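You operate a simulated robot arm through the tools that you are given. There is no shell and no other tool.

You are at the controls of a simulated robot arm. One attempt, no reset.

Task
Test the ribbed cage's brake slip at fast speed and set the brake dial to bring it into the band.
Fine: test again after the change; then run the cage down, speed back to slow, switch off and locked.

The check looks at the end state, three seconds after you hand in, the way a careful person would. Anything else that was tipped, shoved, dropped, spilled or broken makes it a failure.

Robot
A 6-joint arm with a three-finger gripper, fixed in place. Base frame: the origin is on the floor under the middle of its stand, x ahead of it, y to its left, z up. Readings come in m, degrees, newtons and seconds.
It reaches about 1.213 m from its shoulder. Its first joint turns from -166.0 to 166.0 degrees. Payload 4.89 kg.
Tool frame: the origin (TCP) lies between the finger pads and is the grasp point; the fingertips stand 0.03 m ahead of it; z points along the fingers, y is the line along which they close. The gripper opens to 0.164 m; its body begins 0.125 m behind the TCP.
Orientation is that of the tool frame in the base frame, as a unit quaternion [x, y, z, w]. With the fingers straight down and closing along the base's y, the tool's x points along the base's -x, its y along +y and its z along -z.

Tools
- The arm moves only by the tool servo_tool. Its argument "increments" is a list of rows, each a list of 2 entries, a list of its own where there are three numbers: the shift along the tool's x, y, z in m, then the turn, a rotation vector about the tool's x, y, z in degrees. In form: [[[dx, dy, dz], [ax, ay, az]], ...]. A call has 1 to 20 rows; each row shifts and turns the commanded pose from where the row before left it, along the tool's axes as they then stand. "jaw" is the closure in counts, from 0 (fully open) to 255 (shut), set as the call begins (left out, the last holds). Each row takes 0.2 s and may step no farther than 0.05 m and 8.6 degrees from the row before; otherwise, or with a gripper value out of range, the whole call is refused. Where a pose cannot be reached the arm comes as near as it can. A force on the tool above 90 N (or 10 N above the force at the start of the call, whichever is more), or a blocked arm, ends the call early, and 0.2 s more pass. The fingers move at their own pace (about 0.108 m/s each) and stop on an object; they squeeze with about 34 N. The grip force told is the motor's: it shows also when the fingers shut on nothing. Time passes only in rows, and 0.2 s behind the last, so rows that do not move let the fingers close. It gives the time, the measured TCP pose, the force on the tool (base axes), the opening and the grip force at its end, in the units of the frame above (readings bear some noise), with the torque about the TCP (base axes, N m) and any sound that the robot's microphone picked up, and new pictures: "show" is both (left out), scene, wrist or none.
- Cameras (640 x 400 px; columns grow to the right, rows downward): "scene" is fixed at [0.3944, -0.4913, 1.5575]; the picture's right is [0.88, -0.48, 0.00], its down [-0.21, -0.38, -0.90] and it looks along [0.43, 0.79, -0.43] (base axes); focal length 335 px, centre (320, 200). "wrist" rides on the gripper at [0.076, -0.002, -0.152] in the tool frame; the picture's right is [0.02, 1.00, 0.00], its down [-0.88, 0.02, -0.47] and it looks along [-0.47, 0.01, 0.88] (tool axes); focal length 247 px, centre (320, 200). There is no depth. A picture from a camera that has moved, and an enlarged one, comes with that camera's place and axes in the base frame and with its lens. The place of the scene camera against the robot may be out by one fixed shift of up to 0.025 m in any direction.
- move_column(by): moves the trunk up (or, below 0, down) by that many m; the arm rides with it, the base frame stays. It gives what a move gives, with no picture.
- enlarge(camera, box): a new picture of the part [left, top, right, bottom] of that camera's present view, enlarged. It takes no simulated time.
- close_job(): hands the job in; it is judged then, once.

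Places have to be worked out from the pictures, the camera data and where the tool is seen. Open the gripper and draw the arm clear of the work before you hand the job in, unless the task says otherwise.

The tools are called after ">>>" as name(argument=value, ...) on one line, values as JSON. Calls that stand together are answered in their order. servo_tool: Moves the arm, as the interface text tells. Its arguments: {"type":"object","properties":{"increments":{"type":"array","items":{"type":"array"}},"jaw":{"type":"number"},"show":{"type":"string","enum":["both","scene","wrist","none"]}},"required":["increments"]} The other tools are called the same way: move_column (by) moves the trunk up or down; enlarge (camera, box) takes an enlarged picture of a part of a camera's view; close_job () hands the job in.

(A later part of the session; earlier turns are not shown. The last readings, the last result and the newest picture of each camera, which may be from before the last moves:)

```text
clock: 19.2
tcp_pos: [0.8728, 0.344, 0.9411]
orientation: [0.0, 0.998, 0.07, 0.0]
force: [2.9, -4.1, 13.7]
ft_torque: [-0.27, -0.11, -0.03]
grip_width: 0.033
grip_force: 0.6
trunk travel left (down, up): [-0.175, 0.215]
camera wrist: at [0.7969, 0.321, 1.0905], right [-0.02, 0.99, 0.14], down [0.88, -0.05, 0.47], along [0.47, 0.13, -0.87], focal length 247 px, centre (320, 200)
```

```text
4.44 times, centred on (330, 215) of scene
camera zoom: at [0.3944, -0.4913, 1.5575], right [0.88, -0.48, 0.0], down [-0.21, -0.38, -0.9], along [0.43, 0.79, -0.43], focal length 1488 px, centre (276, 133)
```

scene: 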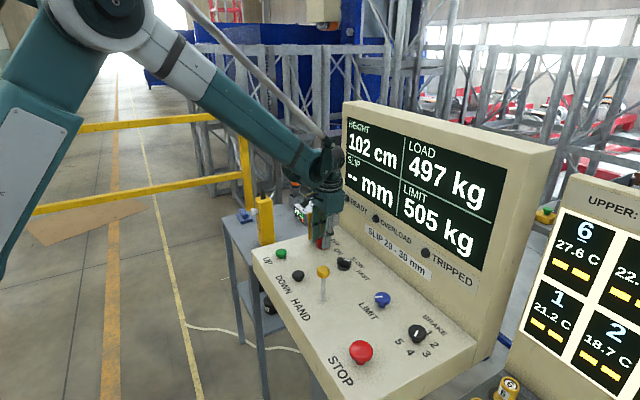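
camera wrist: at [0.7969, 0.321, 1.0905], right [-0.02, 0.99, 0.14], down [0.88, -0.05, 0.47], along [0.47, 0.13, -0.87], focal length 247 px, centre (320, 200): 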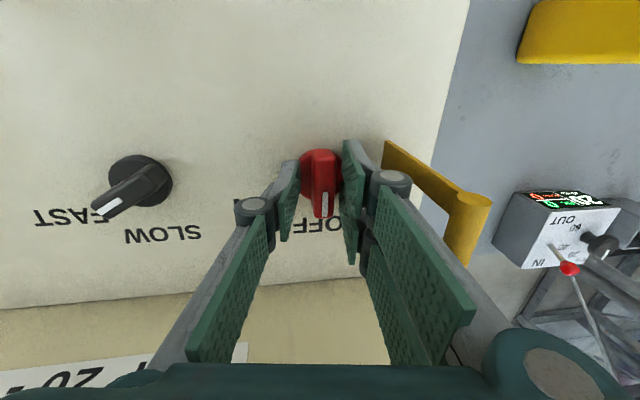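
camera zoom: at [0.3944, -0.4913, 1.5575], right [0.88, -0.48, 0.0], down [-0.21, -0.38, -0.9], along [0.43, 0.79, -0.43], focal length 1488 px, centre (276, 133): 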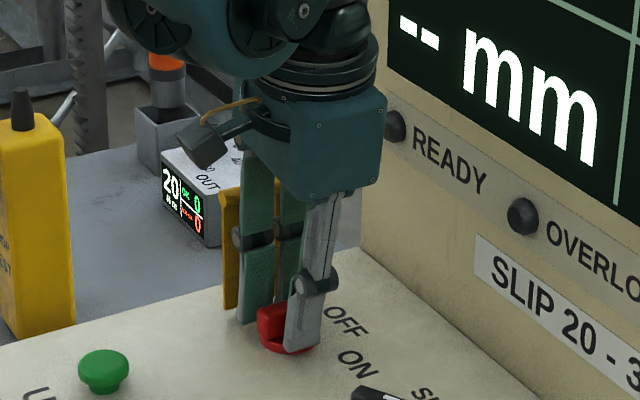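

A fingertip is resting lightly on the switch's base disc (14 N upward), and the hasp clearance is good. I back off 4 mm and close on the bar.

>>> servo_tool(increments=[[[0, 0.0006, -0.004], [0, 0, 0]], [[0, 0, 0], [0, 0, 0]]], show="none")

>>> servo_tool(increments=[[[0, 0, 0], [0, 0, 0]], [[0, 0, 0], [0, 0, 0]], [[0, 0, 0], [0, 0, 0]]], jaw=255, show="wrist")

```text
clock: 19.8
tcp_pos: [0.8728, 0.345, 0.9415]
orientation: [-0.001, 0.998, 0.07, 0.0]
force: [0.2, -0.2, 0.8]
ft_torque: [0.01, -0.02, -0.03]
grip_width: 0.032
grip_force: 0.1
trunk travel left (down, up): [-0.175, 0.215]
```

```text
clock: 20.6
tcp_pos: [0.8724, 0.347, 0.9416]
orientation: [0.0, 0.998, 0.07, 0.0]
force: [4.8, 23.2, 3.0]
ft_torque: [-0.22, -0.03, 0.07]
grip_width: 0.0176
grip_force: 45.1
trunk travel left (down, up): [-0.175, 0.215]
camera wrist: at [0.7967, 0.323, 1.0939], right [-0.02, 0.99, 0.14], down [0.88, -0.05, 0.47], along [0.47, 0.13, -0.87], focal length 247 px, centre (320, 200)
```

wrist: 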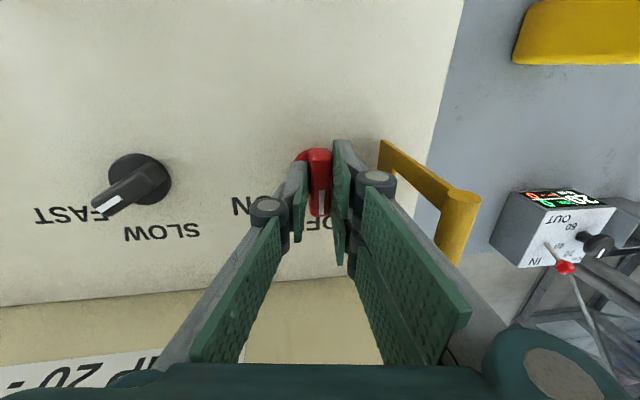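

Grip holds at 0.0176 m, with 23 N side load, so I shift 0.7 mm to relieve it. Then I turn 60° clockwise about the vertical through the switch axis.

>>> servo_tool(increments=[[[0, 0.0007, 0], [0, 0, 0]], [[0.00039, 3e-05, 0], [0, -1.19, 8.48]], [[0.00039, 3e-05, 0], [0, -1.19, 8.48]], [[0.00039, 3e-05, 0], [0, -1.19, 8.48]], [[0.00039, 3e-05, 0], [0, -1.19, 8.48]], [[0.00039, 3e-05, 0], [0, -1.19, 8.48]], [[0.00039, 3e-05, 0], [0, -1.19, 8.48]], [[0.00039, 3e-05, 0], [0, -1.19, 8.48]], [[0, 0, 0], [0, 0, 0]]], show="both")

```text
clock: 22.6
tcp_pos: [0.8707, 0.3484, 0.942]
orientation: [0.499, 0.864, 0.061, 0.036]
force: [39.4, 54.3, 24.8]
ft_torque: [0.76, -0.24, 0.16]
grip_width: 0.0178
grip_force: 45.2
trunk travel left (down, up): [-0.175, 0.215]
camera wrist: at [0.8142, 0.4031, 1.0933], right [0.85, 0.51, 0.14], down [0.4, -0.79, 0.47], along [0.35, -0.34, -0.87], focal length 247 px, centre (320, 200)
```

scene: 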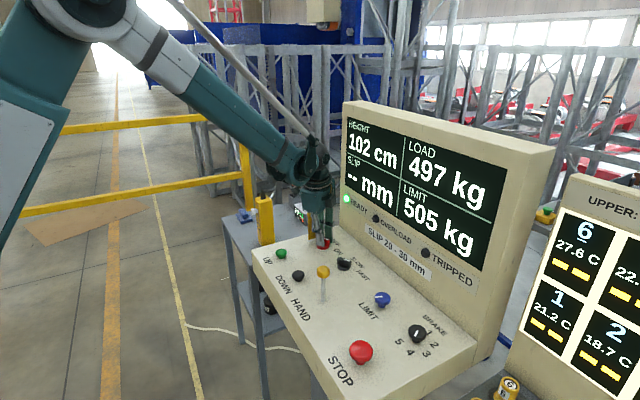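
wrist: 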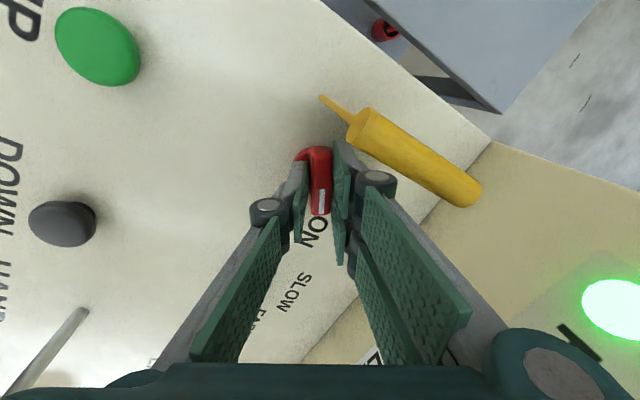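

READY is lit, so the switch is ON. I open slightly and lift straight up, well clear of the hasp.

>>> servo_tool(increments=[[[0, 0, 0], [0, 0, 0]], [[0, 0, 0], [0, 0, 0]], [[0, 0.0042, -0.0297], [0, 0, 0]], [[0, 0.0042, -0.0297], [0, 0, 0]], [[0, 0.0056, -0.0396], [0, 0, 0]], [[0, 0.0056, -0.0396], [0, 0, 0]], [[0, 0.0056, -0.0396], [0, 0, 0]], [[0, 0, 0], [0, 0, 0]]], jaw=208, show="both")

```text
clock: 24.4
tcp_pos: [0.8683, 0.3475, 1.1231]
orientation: [0.498, 0.864, 0.061, 0.035]
force: [-1.1, -0.4, 0.8]
ft_torque: [0.03, -0.07, -0.03]
grip_width: 0.0304
grip_force: 0.1
trunk travel left (down, up): [-0.175, 0.215]
camera wrist: at [0.8114, 0.4001, 1.2746], right [0.85, 0.51, 0.14], down [0.4, -0.79, 0.47], along [0.35, -0.34, -0.87], focal length 247 px, centre (320, 200)
```

scene: 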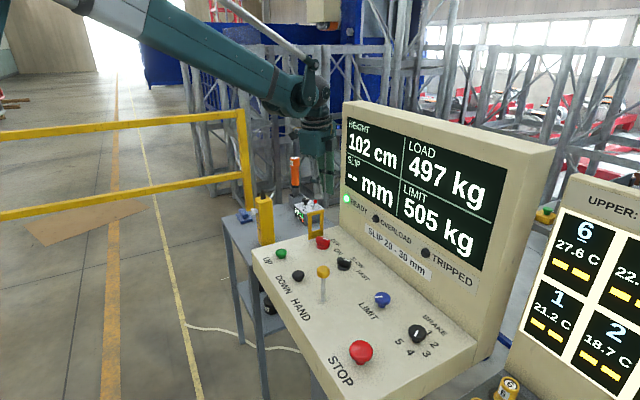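
wrist: 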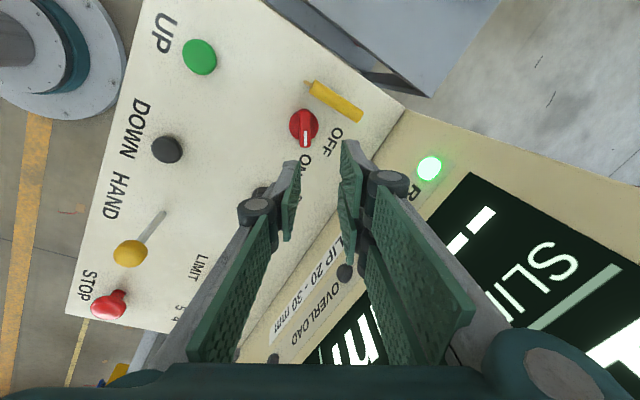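

The switch is ON and READY is lit. I unwind the tool, shut the fingers, and move above the UP button at (0.724, 0.359).

>>> servo_tool(increments=[[[0, 0, 0], [0, 1.19, -8.48]], [[0, 0, 0], [0, 1.19, -8.48]], [[0, 0, 0], [0, 1.19, -8.48]], [[0, 0, 0], [0, 1.19, -8.48]], [[0, 0, 0], [0, 1.19, -8.48]], [[0, 0, 0], [0, 1.19, -8.48]], [[0, 0, 0], [0, 1.19, -8.48]], [[0, 0, 0], [8, 0, 0]], [[0.048, 0.004, 0], [0, 0, 0]], [[0.048, 0.004, 0], [0, 0, 0]], [[0.049, 0.0035, 0.0], [0, 0, 0]], [[0, 0, 0.04], [0, 0, 0]], [[0, 0, 0.04], [0, 0, 0]], [[0, 0, 0.04], [0, 0, 0]], [[0, 0, 0], [0, 0, 0]]], jaw=255, show="both")

>>> enlarge(camera="wrist", box=[240, 110, 400, 210])

```text
clock: 27.6
tcp_pos: [0.7287, 0.3595, 1.0016]
orientation: [0.0, 1.0, 0.0, 0.0]
force: [0.6, 0.5, -0.4]
ft_torque: [-0.04, 0.17, 0.0]
grip_width: 0.0
grip_force: 34.4
trunk travel left (down, up): [-0.175, 0.215]
camera wrist: at [0.6522, 0.3576, 1.1561], right [-0.02, 1.0, 0.0], down [0.88, 0.02, 0.47], along [0.47, 0.01, -0.88], focal length 247 px, centre (320, 200)
```

scene: 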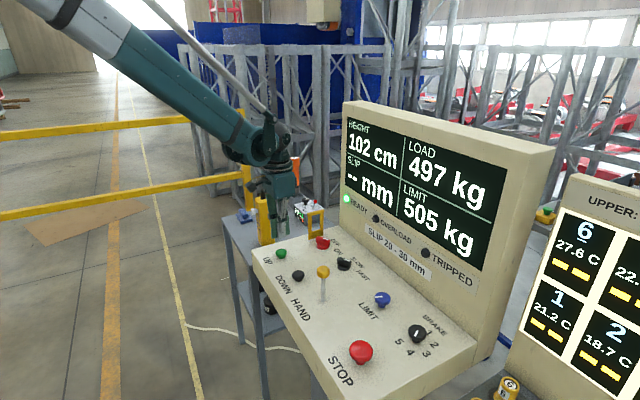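
wrist: 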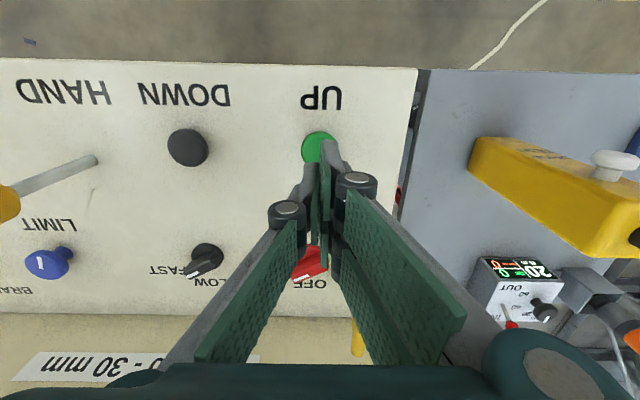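

```text
4.00 times, centred on (320, 160) of wrist
camera zoom: at [0.6522, 0.3576, 1.1561], right [-0.02, 1.0, 0.0], down [0.88, 0.02, 0.47], along [0.47, 0.01, -0.88], focal length 988 px, centre (320, 360)
```

zoom: 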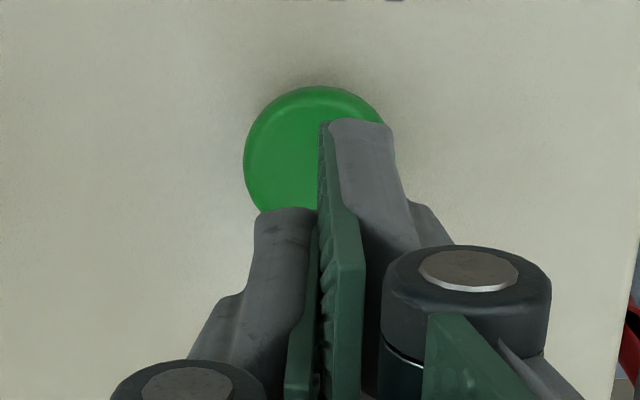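

The UP button centre is about 5 mm toward the robot from the TCP. I shift over it and descend to just above its top.

>>> servo_tool(increments=[[[0.005, -0.001, 0], [0, 0, 0]], [[0, 0, 0.03], [0, 0, 0]], [[0, 0, 0.022], [0, 0, 0]], [[0, 0, 0], [0, 0, 0]]], show="wrist")

>>> enlarge(camera="scene", box=[250, 180, 350, 280])

```text
clock: 28.6
tcp_pos: [0.7226, 0.3577, 0.9492]
orientation: [0.0, 1.0, 0.0, 0.0]
force: [0.1, -0.1, -0.9]
ft_torque: [-0.04, 0.05, 0.01]
grip_width: 0.0002
grip_force: 34.1
trunk travel left (down, up): [-0.175, 0.215]
camera wrist: at [0.6458, 0.3547, 1.1026], right [-0.02, 1.0, 0.0], down [0.88, 0.02, 0.47], along [0.47, 0.01, -0.88], focal length 247 px, centre (320, 200)
```

wrist: 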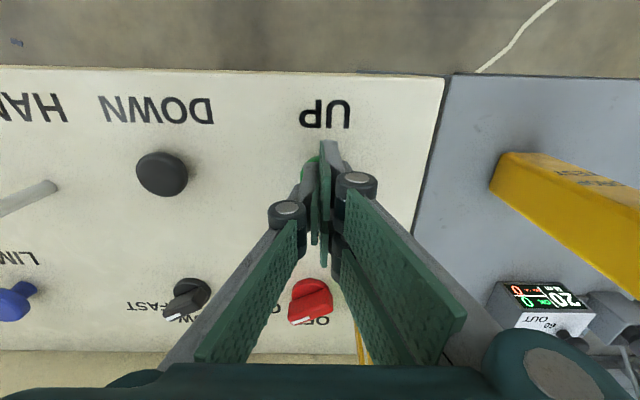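

```text
4.00 times, centred on (300, 230) of scene
camera zoom: at [0.3944, -0.4913, 1.5575], right [0.88, -0.48, 0.0], down [-0.21, -0.38, -0.9], along [0.43, 0.79, -0.43], focal length 1339 px, centre (400, 80)
```

zoom: 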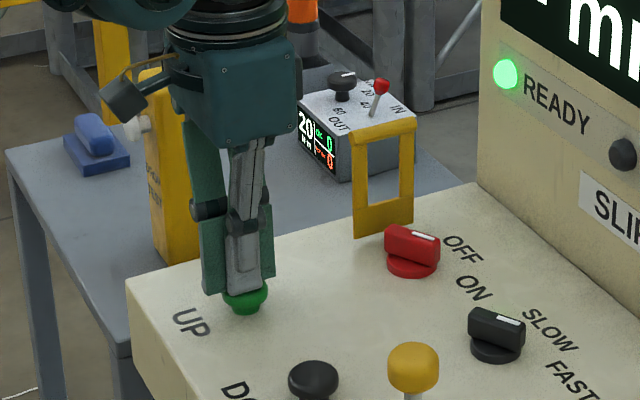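

Before pressing, I check the knob positions; the red switch looks turned less than I commanded.

>>> enlarge(camera="wrist", box=[130, 240, 370, 390])

>>> enlarge(camera="scene", box=[300, 220, 390, 290])

```text
2.67 times, centred on (250, 315) of wrist
camera zoom: at [0.6458, 0.3547, 1.1026], right [-0.02, 1.0, 0.0], down [0.88, 0.02, 0.47], along [0.47, 0.01, -0.88], focal length 659 px, centre (507, -107)
```

zoom: 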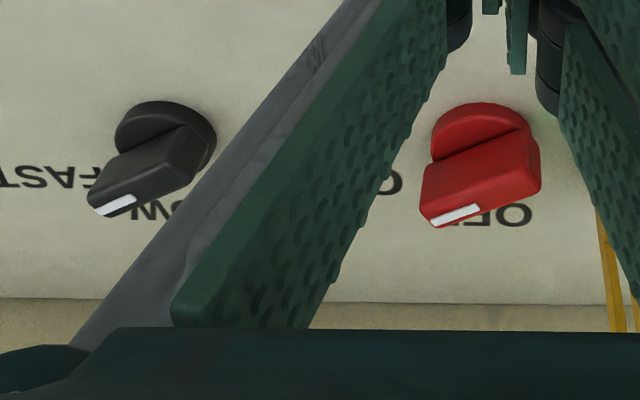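

```text
5.71 times, centred on (345, 255) of scene
camera zoom: at [0.3944, -0.4913, 1.5575], right [0.88, -0.48, 0.0], down [-0.21, -0.38, -0.9], along [0.43, 0.79, -0.43], focal length 1913 px, centre (177, -114)
```

zoom: 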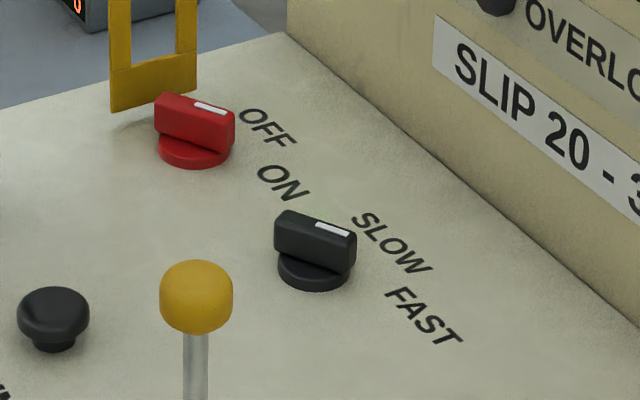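

Both knobs are at ON and FAST. I press UP in small steps and watch the display.

>>> servo_tool(increments=[[[0, 0, 0.008], [0, 0, 0]], [[0, 0, 0.003], [0, 0, 0]]], show="scene")

```text
clock: 29.2
tcp_pos: [0.721, 0.3583, 0.9408]
orientation: [0.0, 1.0, 0.0, 0.001]
force: [5.9, 1.7, 18.2]
ft_torque: [0.05, -0.19, -0.02]
grip_width: 0.0062
grip_force: 45.6
trunk travel left (down, up): [-0.175, 0.215]
heard: click
```

scene: 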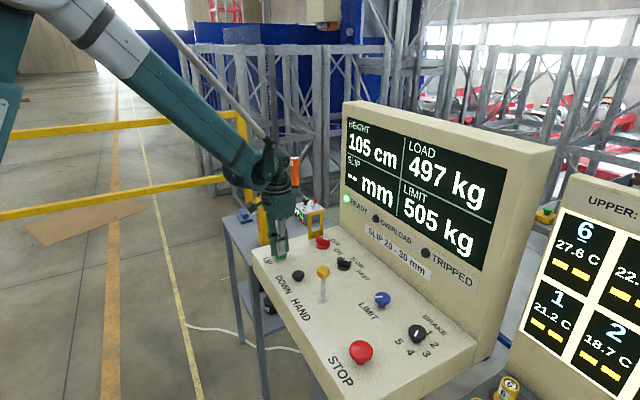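

UP clicked and the height is rising (105 cm). I hold for a second more, then release by lifting, and read the slip.

>>> servo_tool(increments=[[[0, 0, 0], [0, 0, 0]], [[0, 0, 0], [0, 0, 0]], [[0, 0, 0], [0, 0, 0]], [[0, 0, 0], [0, 0, 0]], [[0, 0, 0], [0, 0, 0]]], show="scene")

```text
clock: 30.4
tcp_pos: [0.7215, 0.357, 0.9395]
orientation: [0.001, 1.0, 0.0, 0.0]
force: [13.5, 4.3, 32.4]
ft_torque: [0.13, -0.44, -0.02]
grip_width: 0.006
grip_force: 45.2
trunk travel left (down, up): [-0.175, 0.215]
```

scene: 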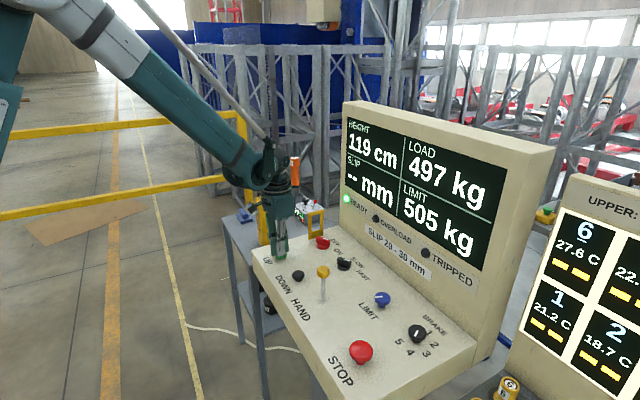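

The cage runs at about 12 cm/s and is now at 119 cm. I release UP and look at the slip reading.

>>> servo_tool(increments=[[[0, 0, -0.02], [0, 0, 0]], [[0, 0, 0], [0, 0, 0]], [[0, 0, 0], [0, 0, 0]], [[0, 0, 0], [0, 0, 0]]], show="scene")

>>> enlarge(camera="scene", box=[330, 90, 530, 290])

```text
clock: 31.4
tcp_pos: [0.7217, 0.3582, 0.9602]
orientation: [0.0, 1.0, 0.0, 0.001]
force: [0.0, 0.2, 0.4]
ft_torque: [0.0, 0.0, 0.0]
grip_width: 0.0001
grip_force: 45.3
trunk travel left (down, up): [-0.175, 0.215]
```

scene: 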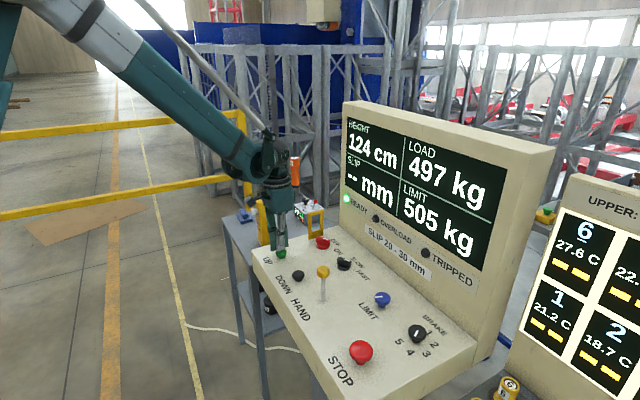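

```text
2.00 times, centred on (430, 190) of scene
camera zoom: at [0.3944, -0.4913, 1.5575], right [0.88, -0.48, 0.0], down [-0.21, -0.38, -0.9], along [0.43, 0.79, -0.43], focal length 670 px, centre (100, 220)
```

zoom: 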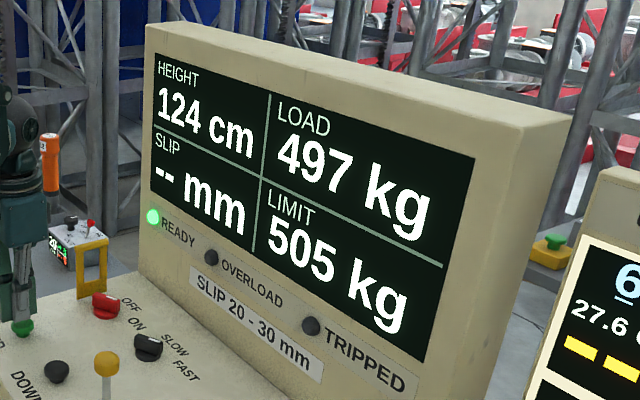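

Released at 124 cm with SLIP still "--", so stopping from UP gives no reading. I'll try stopping from DOWN at fast, so I move over the DOWN button.

>>> servo_tool(increments=[[[0, 0, -0.03], [0, 0, 0]], [[0, -0.044, 0], [0, 0, 0]], [[0, -0.044, 0], [0, 0, 0]], [[0, -0.0425, 0], [0, 0, 0]], [[0, 0, 0], [0, 0, 0]]], show="both")

>>> enlarge(camera="wrist", box=[240, 110, 400, 210])

```text
clock: 32.6
tcp_pos: [0.7202, 0.2259, 0.9885]
orientation: [0.0, 1.0, 0.0, 0.0]
force: [-0.6, 0.1, 0.1]
ft_torque: [-0.05, -0.01, -0.01]
grip_width: 0.0
grip_force: 44.8
trunk travel left (down, up): [-0.175, 0.215]
camera wrist: at [0.6444, 0.2243, 1.143], right [-0.02, 1.0, 0.0], down [0.88, 0.02, 0.47], along [0.47, 0.01, -0.88], focal length 247 px, centre (320, 200)
```

scene: 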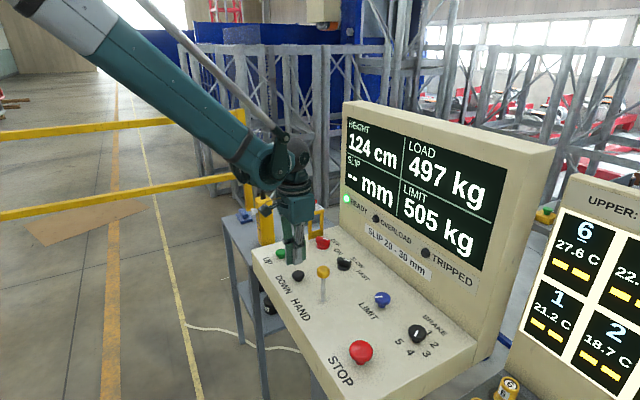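
wrist: 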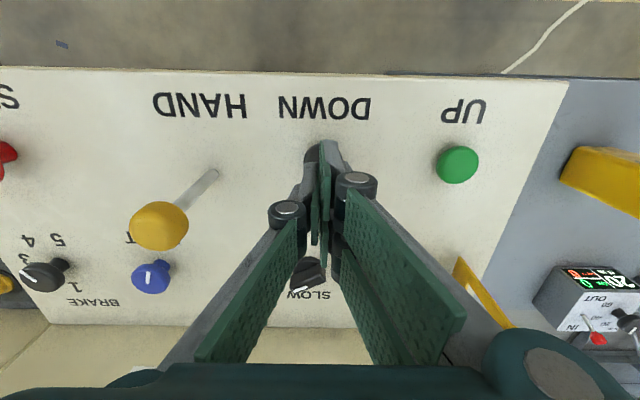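

```text
4.00 times, centred on (320, 160) of wrist
camera zoom: at [0.6444, 0.2243, 1.143], right [-0.02, 1.0, 0.0], down [0.88, 0.02, 0.47], along [0.47, 0.01, -0.88], focal length 988 px, centre (320, 360)
```

zoom: 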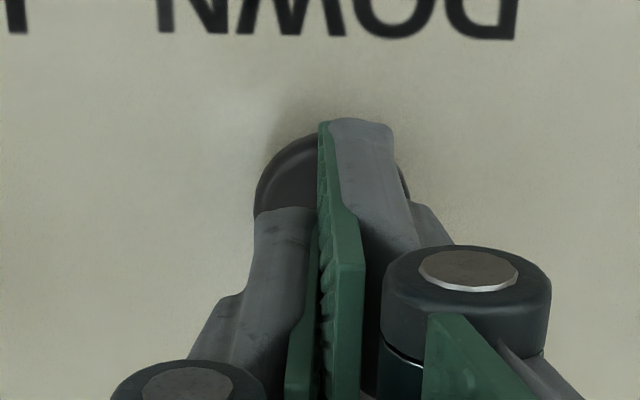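

Height is steady at 124 cm. I press DOWN at fast for about 0.8 s, release, and read the slip.

>>> servo_tool(increments=[[[-0.003, 0.002, 0.01], [0, 0, 0]], [[0, 0, 0.028], [0, 0, 0]], [[0, 0, 0.012], [0, 0, 0]], [[0, 0, 0], [0, 0, 0]], [[0, 0, 0], [0, 0, 0]], [[0, 0, 0], [0, 0, 0]], [[0, 0, -0.025], [0, 0, 0]], [[0, 0, 0], [0, 0, 0]], [[0, 0, 0], [0, 0, 0]], [[0, 0, 0], [0, 0, 0]]], show="scene")

>>> enlarge(camera="scene", box=[330, 90, 530, 290])

```text
clock: 34.8
tcp_pos: [0.7256, 0.2296, 0.9642]
orientation: [0.0, 1.0, 0.001, 0.0]
force: [-0.3, 0.3, -0.2]
ft_torque: [0.0, -0.03, 0.0]
grip_width: 0.0001
grip_force: 44.9
trunk travel left (down, up): [-0.175, 0.215]
heard: click
```

scene: 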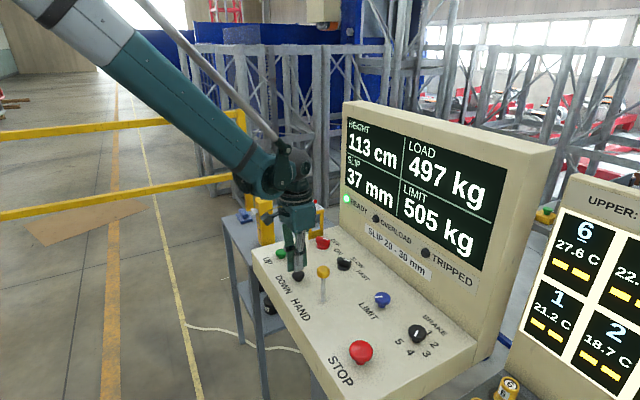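

```text
2.00 times, centred on (430, 190) of scene
camera zoom: at [0.3944, -0.4913, 1.5575], right [0.88, -0.48, 0.0], down [-0.21, -0.38, -0.9], along [0.43, 0.79, -0.43], focal length 670 px, centre (100, 220)
```

zoom: 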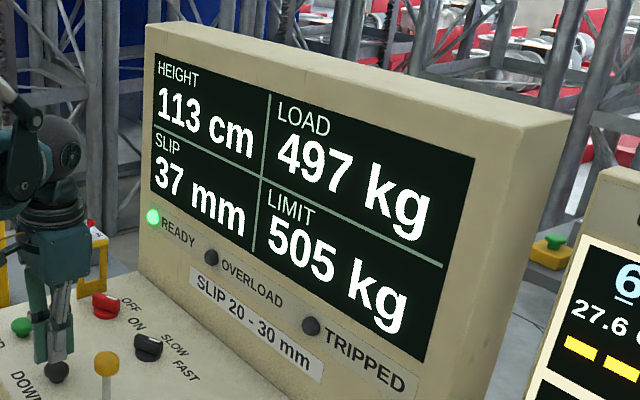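

Stopping from DOWN at fast gives SLIP 37 mm with the dial at 4, above the 20–30 band. I'll step the brake up to 5 first (a stronger brake should slip less). I rise clear of the HAND lever and move over the BRAKE dial.

>>> servo_tool(increments=[[[0, 0, -0.045], [0, 0, 0]], [[0, 0, -0.046], [0, 0, 0]], [[0, 0, -0.046], [0, 0, 0]], [[-0.0188, -0.0421, 0], [0, 0, 0]], [[-0.0188, -0.0421, 0], [0, 0, 0]], [[-0.0188, -0.0421, 0], [0, 0, 0]], [[-0.0188, -0.0421, 0], [0, 0, 0]], [[-0.0188, -0.0421, 0], [0, 0, 0]], [[-0.0188, -0.0421, 0], [0, 0, 0]], [[-0.0188, -0.0421, 0], [0, 0, 0]], [[-0.0188, -0.0421, 0], [0, 0, 0]], [[0, 0, 0], [0, 0, 0]]], jaw=160, show="both")

>>> enlarge(camera="wrist", box=[240, 80, 400, 180])

```text
clock: 37.4
tcp_pos: [0.8748, -0.1086, 1.0991]
orientation: [0.0, 1.0, 0.0, 0.001]
force: [0.2, -0.1, -0.7]
ft_torque: [0.06, 0.05, 0.02]
grip_width: 0.0615
grip_force: 0.0
trunk travel left (down, up): [-0.175, 0.215]
camera wrist: at [0.7987, -0.1107, 1.2528], right [-0.02, 1.0, 0.0], down [0.88, 0.02, 0.47], along [0.47, 0.01, -0.88], focal length 247 px, centre (320, 200)
```

scene: 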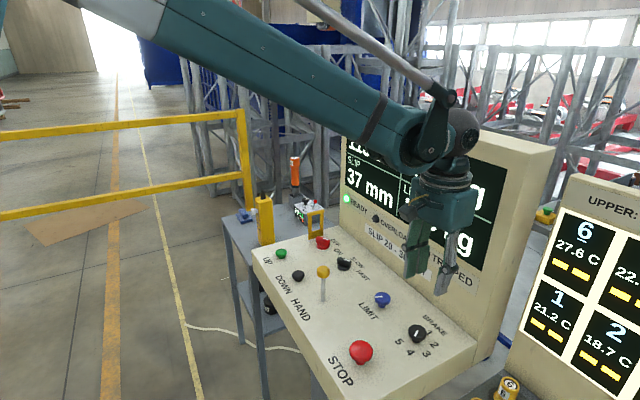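
wrist: 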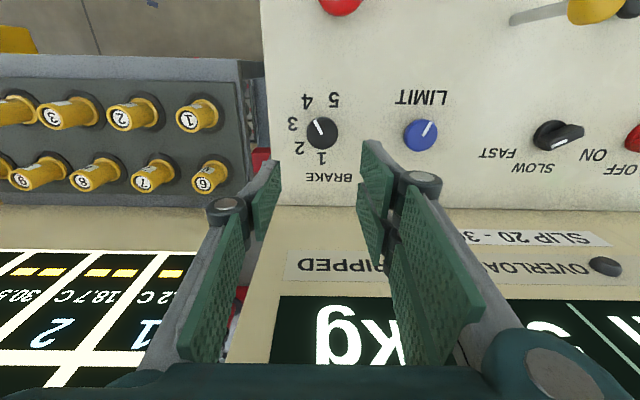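

```text
4.00 times, centred on (320, 130) of wrist
camera zoom: at [0.7987, -0.1107, 1.2528], right [-0.02, 1.0, 0.0], down [0.88, 0.02, 0.47], along [0.47, 0.01, -0.88], focal length 988 px, centre (320, 480)
```

zoom: 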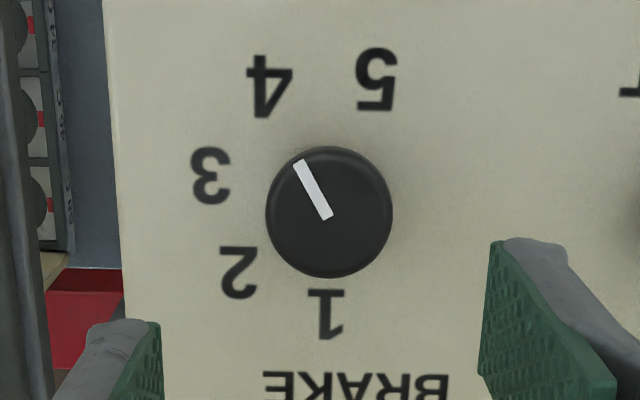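

The labels are spaced 50° apart and the mark is on 4. I centre on the dial, 2.7 mm to the left, and descend around its cap.

>>> servo_tool(increments=[[[-0.0015, 0.0027, 0.03], [0, 0, 0]], [[0, 0, 0.04], [0, 0, 0]], [[0, 0, 0.04], [0, 0, 0]], [[0, 0, 0.04], [0, 0, 0]], [[0, 0, 0.013], [0, 0, 0]], [[0, 0, 0], [0, 0, 0]]], show="wrist")

>>> servo_tool(increments=[[[0, 0, 0], [0, 0, 0]], [[0, 0, 0], [0, 0, 0]], [[0, 0, 0], [0, 0, 0]]], jaw=255, show="wrist")

```text
clock: 38.8
tcp_pos: [0.8769, -0.1064, 0.9378]
orientation: [0.0, 1.0, 0.0, 0.0]
force: [0.2, -0.5, -0.3]
ft_torque: [-0.01, 0.01, -0.01]
grip_width: 0.0611
grip_force: 0.1
trunk travel left (down, up): [-0.175, 0.215]
camera wrist: at [0.8006, -0.1087, 1.0914], right [-0.02, 1.0, 0.0], down [0.88, 0.02, 0.47], along [0.47, 0.01, -0.88], focal length 247 px, centre (320, 200)
```

wrist: 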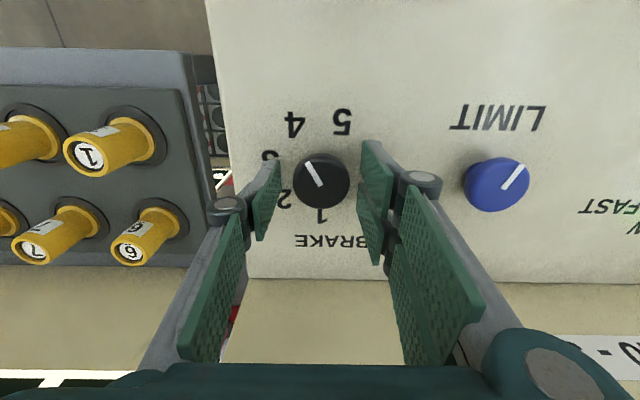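

```text
clock: 39.6
tcp_pos: [0.8763, -0.1049, 0.938]
orientation: [0.0, 1.0, 0.0, 0.001]
force: [-4.7, 9.1, -3.7]
ft_torque: [0.25, 0.11, 0.02]
grip_width: 0.0401
grip_force: 44.9
trunk travel left (down, up): [-0.175, 0.215]
camera wrist: at [0.8003, -0.108, 1.0917], right [-0.02, 1.0, 0.0], down [0.88, 0.02, 0.47], along [0.47, 0.01, -0.88], focal length 247 px, centre (320, 200)
```

wrist: 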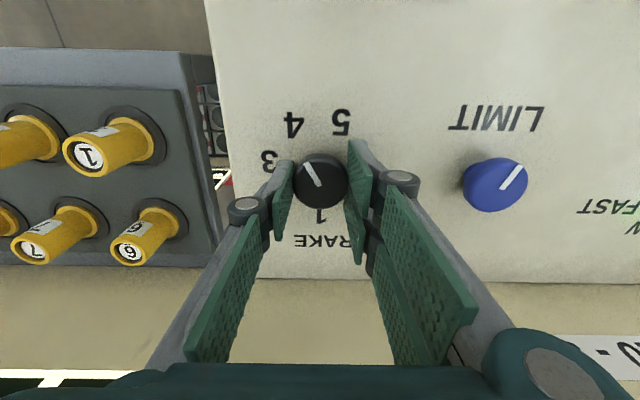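

The dial is held at 0.040 m. I turn it 50° clockwise, from 4 to 5.

>>> servo_tool(increments=[[[0, 0, 0], [0, 0, 8.34]], [[0, 0, 0], [0, 0, 8.34]], [[0, 0, 0], [0, 0, 8.33]], [[0, 0, 0], [0, 0, 8.33]], [[0, 0, 0], [0, 0, 8.33]], [[0, 0, 0], [0, 0, 8.33]], [[0, 0, 0], [0, 0, 0]]], show="wrist")

>>> enlarge(camera="wrist", box=[240, 100, 400, 230])

```text
clock: 41.2
tcp_pos: [0.875, -0.1063, 0.9393]
orientation: [0.424, 0.906, 0.0, -0.001]
force: [6.0, -10.8, 6.2]
ft_torque: [-0.47, -0.26, -0.01]
grip_width: 0.0403
grip_force: 44.8
trunk travel left (down, up): [-0.175, 0.215]
camera wrist: at [0.8258, -0.0495, 1.0917], right [0.75, 0.66, 0.0], down [0.58, -0.66, 0.47], along [0.31, -0.36, -0.88], focal length 247 px, centre (320, 200)
```

wrist: 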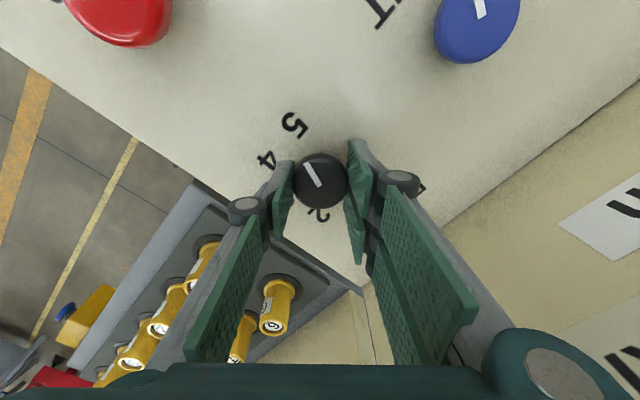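

```text
3.08 times, centred on (320, 165) of wrist
camera zoom: at [0.8258, -0.0495, 1.0917], right [0.75, 0.66, 0.0], down [0.58, -0.66, 0.47], along [0.31, -0.36, -0.88], focal length 760 px, centre (320, 308)
```

zoom: 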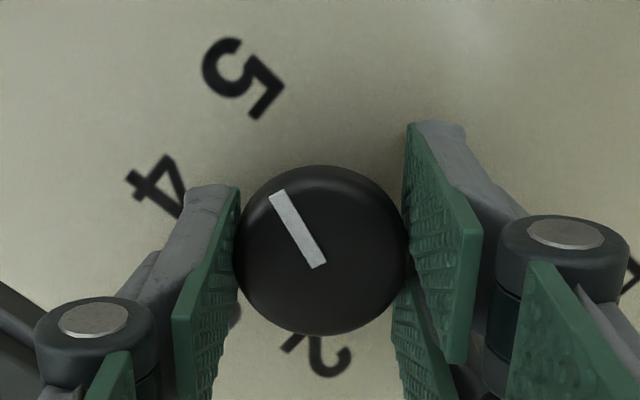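

The mark points at 5. I open, lift, unwind the tool, and take a clean look at the dial.

>>> servo_tool(increments=[[[0, 0, 0], [0, 0, 0]], [[0, 0, 0], [0, 0, 0]], [[0, 0, -0.04], [0, 0, 0]], [[0, 0, -0.04], [0, 0, 0]], [[0, 0, -0.04], [0, 0, 0]], [[0, 0, -0.04], [0, 0, 0]], [[0, 0, 0], [0, 0, -8.34]], [[0, 0, 0], [0, 0, -8.34]], [[0, 0, 0], [0, 0, -8.33]], [[0, 0, 0], [0, 0, -8.33]], [[0, 0, 0], [0, 0, -8.33]], [[0, 0, 0], [0, 0, -8.33]], [[0, 0, 0], [0, 0, 0]]], jaw=160, show="wrist")

>>> enlarge(camera="wrist", box=[240, 80, 400, 180])

```text
clock: 44.0
tcp_pos: [0.8762, -0.1058, 1.0971]
orientation: [-0.001, 1.0, 0.0, 0.0]
force: [-0.1, 0.8, 0.2]
ft_torque: [-0.03, 0.04, 0.0]
grip_width: 0.0611
grip_force: 0.2
trunk travel left (down, up): [-0.175, 0.215]
camera wrist: at [0.8001, -0.1086, 1.2512], right [-0.02, 1.0, 0.0], down [0.88, 0.02, 0.47], along [0.47, 0.01, -0.88], focal length 247 px, centre (320, 200)
```

wrist: 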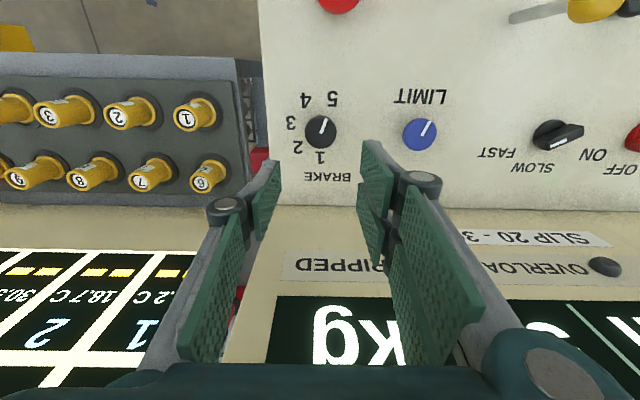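

```text
4.00 times, centred on (320, 130) of wrist
camera zoom: at [0.8001, -0.1086, 1.2512], right [-0.02, 1.0, 0.0], down [0.88, 0.02, 0.47], along [0.47, 0.01, -0.88], focal length 988 px, centre (320, 480)
```

zoom: 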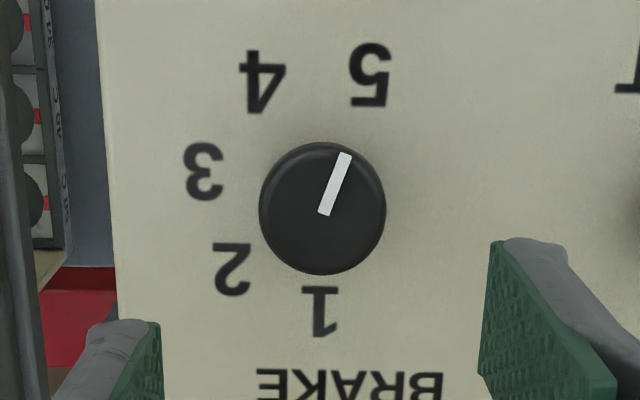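

The dial is cleanly on 5. I go back over DOWN with the fingers shut, to retest.

>>> servo_tool(increments=[[[0.019, 0.04176, 0], [0, 0, 0]], [[0.019, 0.04176, 0], [0, 0, 0]], [[0.019, 0.04176, 0], [0, 0, 0]], [[0.019, 0.04176, 0], [0, 0, 0]], [[0.019, 0.04176, 0], [0, 0, 0]], [[0.019, 0.04176, 0], [0, 0, 0]], [[0.019, 0.04176, 0], [0, 0, 0]], [[0.019, 0.04176, 0], [0, 0, 0]], [[0, 0, 0.045], [0, 0, 0]], [[0, 0, 0.045], [0, 0, 0]], [[0, 0, 0.044], [0, 0, 0]], [[0, 0, 0], [0, 0, 0]]], jaw=255, show="both")

```text
clock: 46.6
tcp_pos: [0.7207, 0.2321, 0.9638]
orientation: [0.0, 1.0, 0.0, 0.001]
force: [1.1, 0.1, -0.2]
ft_torque: [-0.02, 0.07, 0.01]
grip_width: 0.0
grip_force: 34.1
trunk travel left (down, up): [-0.175, 0.215]
camera wrist: at [0.6454, 0.2289, 1.1173], right [-0.02, 1.0, 0.0], down [0.88, 0.02, 0.47], along [0.47, 0.01, -0.88], focal length 247 px, centre (320, 200)
```

scene: 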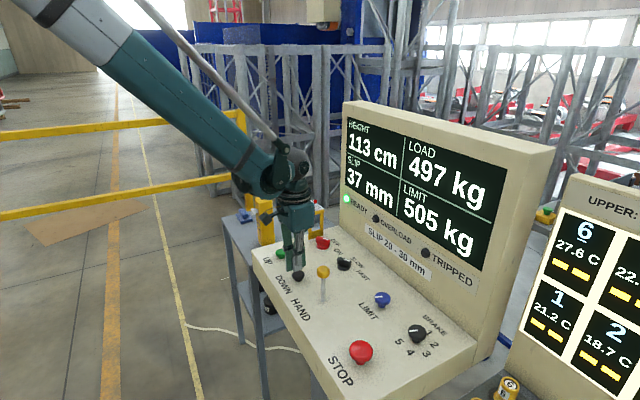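
wrist: 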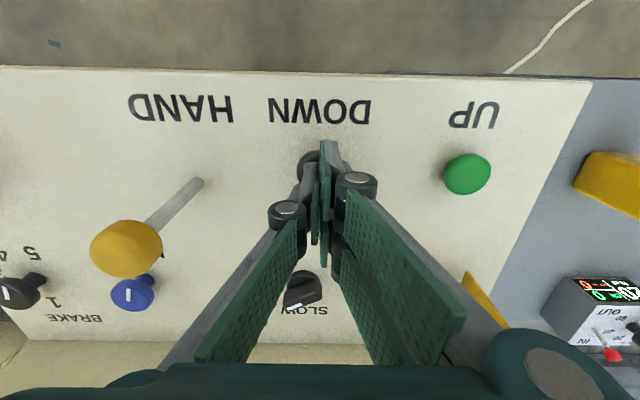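

I press DOWN at fast again for about 0.8 s with the dial at 5 and read the slip.

>>> servo_tool(increments=[[[0, -0.001, 0.013], [0, 0, 0]], [[0, 0, 0.012], [0, 0, 0]], [[0, 0, 0], [0, 0, 0]], [[0, 0, 0], [0, 0, 0]], [[0, 0, 0], [0, 0, 0]], [[0, 0, -0.025], [0, 0, 0]], [[0, 0, 0], [0, 0, 0]], [[0, 0, 0], [0, 0, 0]], [[0, 0, 0], [0, 0, 0]]], show="scene")

>>> enlarge(camera="scene", box=[330, 90, 530, 290])

```text
clock: 48.6
tcp_pos: [0.7233, 0.2292, 0.9644]
orientation: [0.0, 1.0, -0.001, 0.0]
force: [-0.4, 0.5, -0.2]
ft_torque: [-0.02, -0.03, 0.0]
grip_width: 0.0
grip_force: 44.7
trunk travel left (down, up): [-0.175, 0.215]
heard: click
```

scene: 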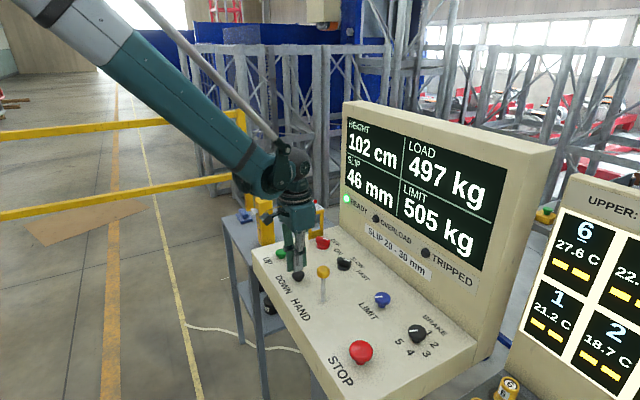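

```text
2.00 times, centred on (430, 190) of scene
camera zoom: at [0.3944, -0.4913, 1.5575], right [0.88, -0.48, 0.0], down [-0.21, -0.38, -0.9], along [0.43, 0.79, -0.43], focal length 670 px, centre (100, 220)
```

zoom: 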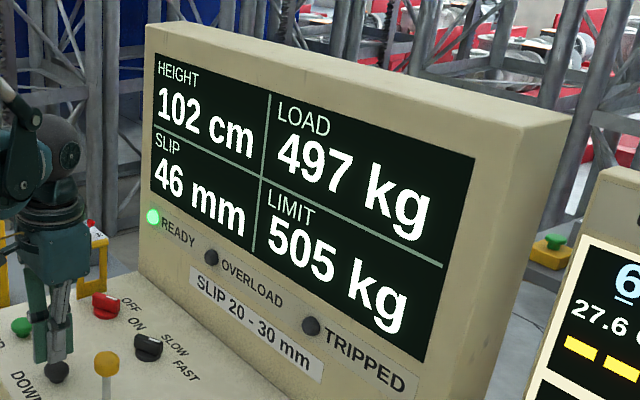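

With dial 5 the slip is 46 mm, so higher numbers slip more, about 9 mm per step. Dial 3 should give about 28 mm, so I go back to the dial to turn it from 5 to 3 (100° counter-clockwise), starting with the tool pre-turned +50°.

>>> servo_tool(increments=[[[0, 0, -0.045], [0, 0, 0]], [[0, 0, -0.045], [0, 0, 0]], [[0, 0, -0.044], [0, 0, 0]], [[-0.019, -0.04164, 0], [0, 0, 0]], [[-0.019, -0.04164, 0], [0, 0, 0]], [[-0.019, -0.04164, 0], [0, 0, 0]], [[-0.019, -0.04164, 0], [0, 0, 0]], [[-0.019, -0.04164, 0], [0, 0, 0]], [[-0.019, -0.04164, 0], [0, 0, 0]], [[-0.019, -0.04164, 0], [0, 0, 0]], [[-0.019, -0.04164, 0], [0, 0, 0]], [[0, 0, 0], [0, 0, 8.34]], [[0, 0, 0], [0, 0, 8.34]], [[0, 0, 0], [0, 0, 8.33]], [[0, 0, 0], [0, 0, 8.33]], [[0, 0, 0], [0, 0, 8.33]], [[0, 0, 0], [0, 0, 8.33]], [[0, 0, 0], [0, 0, 0]]], jaw=160, show="wrist")

```text
clock: 52.4
tcp_pos: [0.8762, -0.1042, 1.0981]
orientation: [0.423, 0.906, 0.0, 0.0]
force: [-0.5, 0.8, 0.3]
ft_torque: [0.01, -0.05, 0.02]
grip_width: 0.0612
grip_force: 0.0
trunk travel left (down, up): [-0.175, 0.215]
camera wrist: at [0.8254, -0.0479, 1.2511], right [0.75, 0.66, 0.0], down [0.58, -0.66, 0.47], along [0.31, -0.36, -0.88], focal length 247 px, centre (320, 200)
```

wrist: 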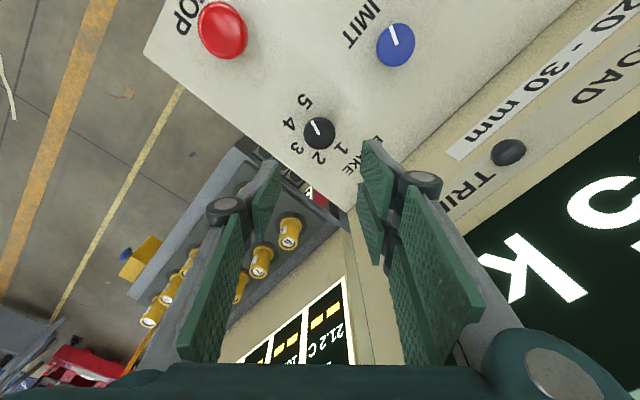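

I'm positioned over the dial at +50°. I descend and close on it.

>>> servo_tool(increments=[[[0, 0, 0.04], [0, 0, 0]], [[0, 0, 0.04], [0, 0, 0]], [[0, 0, 0.04], [0, 0, 0]], [[0, 0, 0.03], [0, 0, 0]], [[0, 0, 0.01], [0, 0, 0]], [[0, 0, 0], [0, 0, 0]]], show="none")

>>> servo_tool(increments=[[[0, 0, 0], [0, 0, 0]], [[0, 0, 0], [0, 0, 0]], [[0, 0, 0], [0, 0, 0]]], jaw=255, show="wrist")

```text
clock: 53.8
tcp_pos: [0.8773, -0.1057, 0.9377]
orientation: [0.423, 0.906, 0.0, 0.0]
force: [0.0, 0.0, 0.3]
ft_torque: [0.05, 0.01, -0.02]
grip_width: 0.0613
grip_force: 0.1
trunk travel left (down, up): [-0.175, 0.215]
```

```text
clock: 54.6
tcp_pos: [0.8758, -0.1054, 0.9383]
orientation: [0.424, 0.906, -0.001, 0.0]
force: [-32.4, -16.6, -16.1]
ft_torque: [-0.38, 0.55, 0.01]
grip_width: 0.0402
grip_force: 44.8
trunk travel left (down, up): [-0.175, 0.215]
camera wrist: at [0.8258, -0.0493, 1.091], right [0.75, 0.66, 0.0], down [0.58, -0.66, 0.47], along [0.31, -0.36, -0.88], focal length 247 px, centre (320, 200)
```

wrist: 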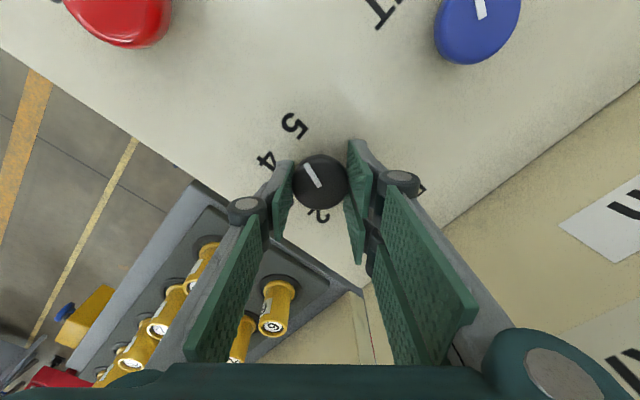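

There's a 36 N side load along the closing line, so I shift 1 mm to relieve it and then turn 100° counter-clockwise to 3.

>>> servo_tool(increments=[[[0, -0.001, 0], [0, 0, 0]], [[0, 0, 0], [0, 0, -8.34]], [[0, 0, 0], [0, 0, -8.34]], [[0, 0, 0], [0, 0, -8.33]], [[0, 0, 0], [0, 0, -8.33]], [[0, 0, 0], [0, 0, -8.33]], [[0, 0, 0], [0, 0, -8.33]], [[0, 0, 0], [0, 0, -8.33]], [[0, 0, 0], [0, 0, -8.33]], [[0, 0, 0], [0, 0, -8.33]], [[0, 0, 0], [0, 0, -8.33]], [[0, 0, 0], [0, 0, -8.34]], [[0, 0, 0], [0, 0, -8.34]], [[0, 0, 0], [0, 0, 0]]], show="wrist")

>>> enlarge(camera="wrist", box=[240, 100, 400, 230])

```text
clock: 57.6
tcp_pos: [0.8759, -0.1047, 0.9371]
orientation: [-0.423, 0.906, 0.001, -0.001]
force: [21.1, 13.7, -0.1]
ft_torque: [0.46, -0.53, -0.02]
grip_width: 0.0401
grip_force: 45.1
trunk travel left (down, up): [-0.175, 0.215]
camera wrist: at [0.8283, -0.1653, 1.0911], right [-0.78, 0.62, 0.0], down [0.55, 0.69, 0.47], along [0.3, 0.37, -0.88], focal length 247 px, centre (320, 200)
```

wrist: 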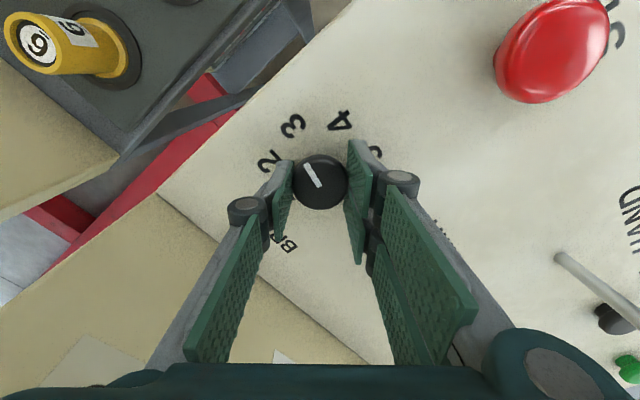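

```text
3.08 times, centred on (320, 165) of wrist
camera zoom: at [0.8283, -0.1653, 1.0911], right [-0.78, 0.62, 0.0], down [0.55, 0.69, 0.47], along [0.3, 0.37, -0.88], focal length 760 px, centre (320, 308)
```

zoom: 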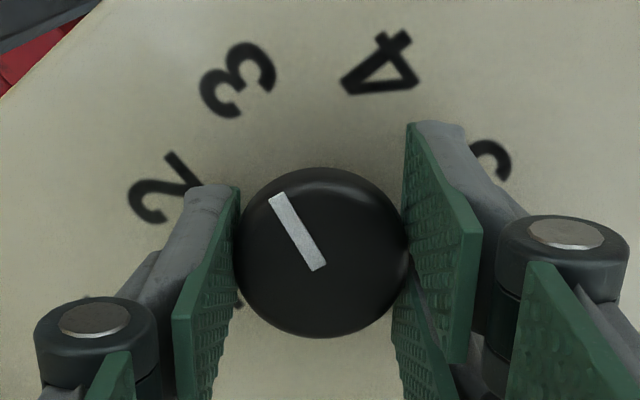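

The mark points at 3. I release, lift, unwind, and check the dial from above.

>>> servo_tool(increments=[[[0, 0, 0], [0, 0, 0]], [[0, 0, 0], [0, 0, 0]], [[0, 0, -0.04], [0, 0, 0]], [[0, 0, -0.04], [0, 0, 0]], [[0, 0, -0.04], [0, 0, 0]], [[0, 0, -0.04], [0, 0, 0]], [[0, 0, 0], [0, 0, 8.34]], [[0, 0, 0], [0, 0, 8.34]], [[0, 0, 0], [0, 0, 8.33]], [[0, 0, 0], [0, 0, 8.33]], [[0, 0, 0], [0, 0, 8.33]], [[0, 0, 0], [0, 0, 8.33]], [[0, 0, 0], [0, 0, 0]]], jaw=160, show="wrist")

>>> enlarge(camera="wrist", box=[240, 80, 400, 180])

```text
clock: 60.4
tcp_pos: [0.8744, -0.1054, 1.0972]
orientation: [0.001, 1.0, 0.0, -0.001]
force: [0.1, 0.8, 0.2]
ft_torque: [-0.03, 0.01, 0.0]
grip_width: 0.0611
grip_force: 0.0
trunk travel left (down, up): [-0.175, 0.215]
camera wrist: at [0.7987, -0.1079, 1.2507], right [-0.02, 1.0, 0.0], down [0.88, 0.02, 0.47], along [0.47, 0.01, -0.88], focal length 247 px, centre (320, 200)
```

wrist: 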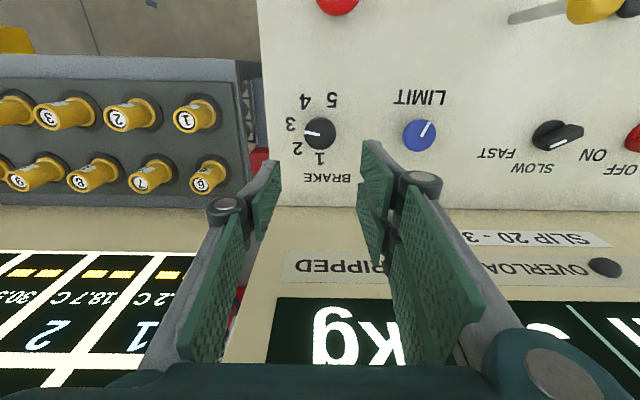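

```text
4.00 times, centred on (320, 130) of wrist
camera zoom: at [0.7987, -0.1079, 1.2507], right [-0.02, 1.0, 0.0], down [0.88, 0.02, 0.47], along [0.47, 0.01, -0.88], focal length 988 px, centre (320, 480)
```

zoom: 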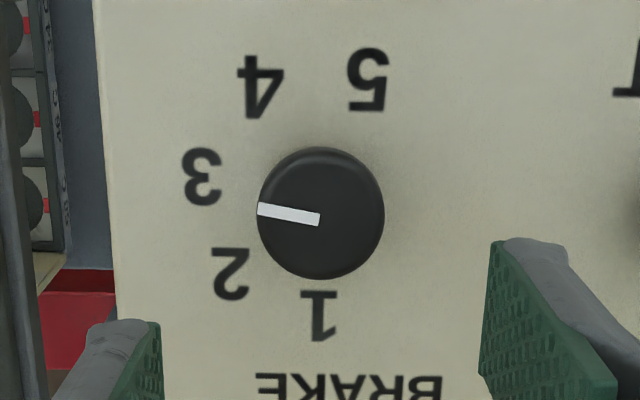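

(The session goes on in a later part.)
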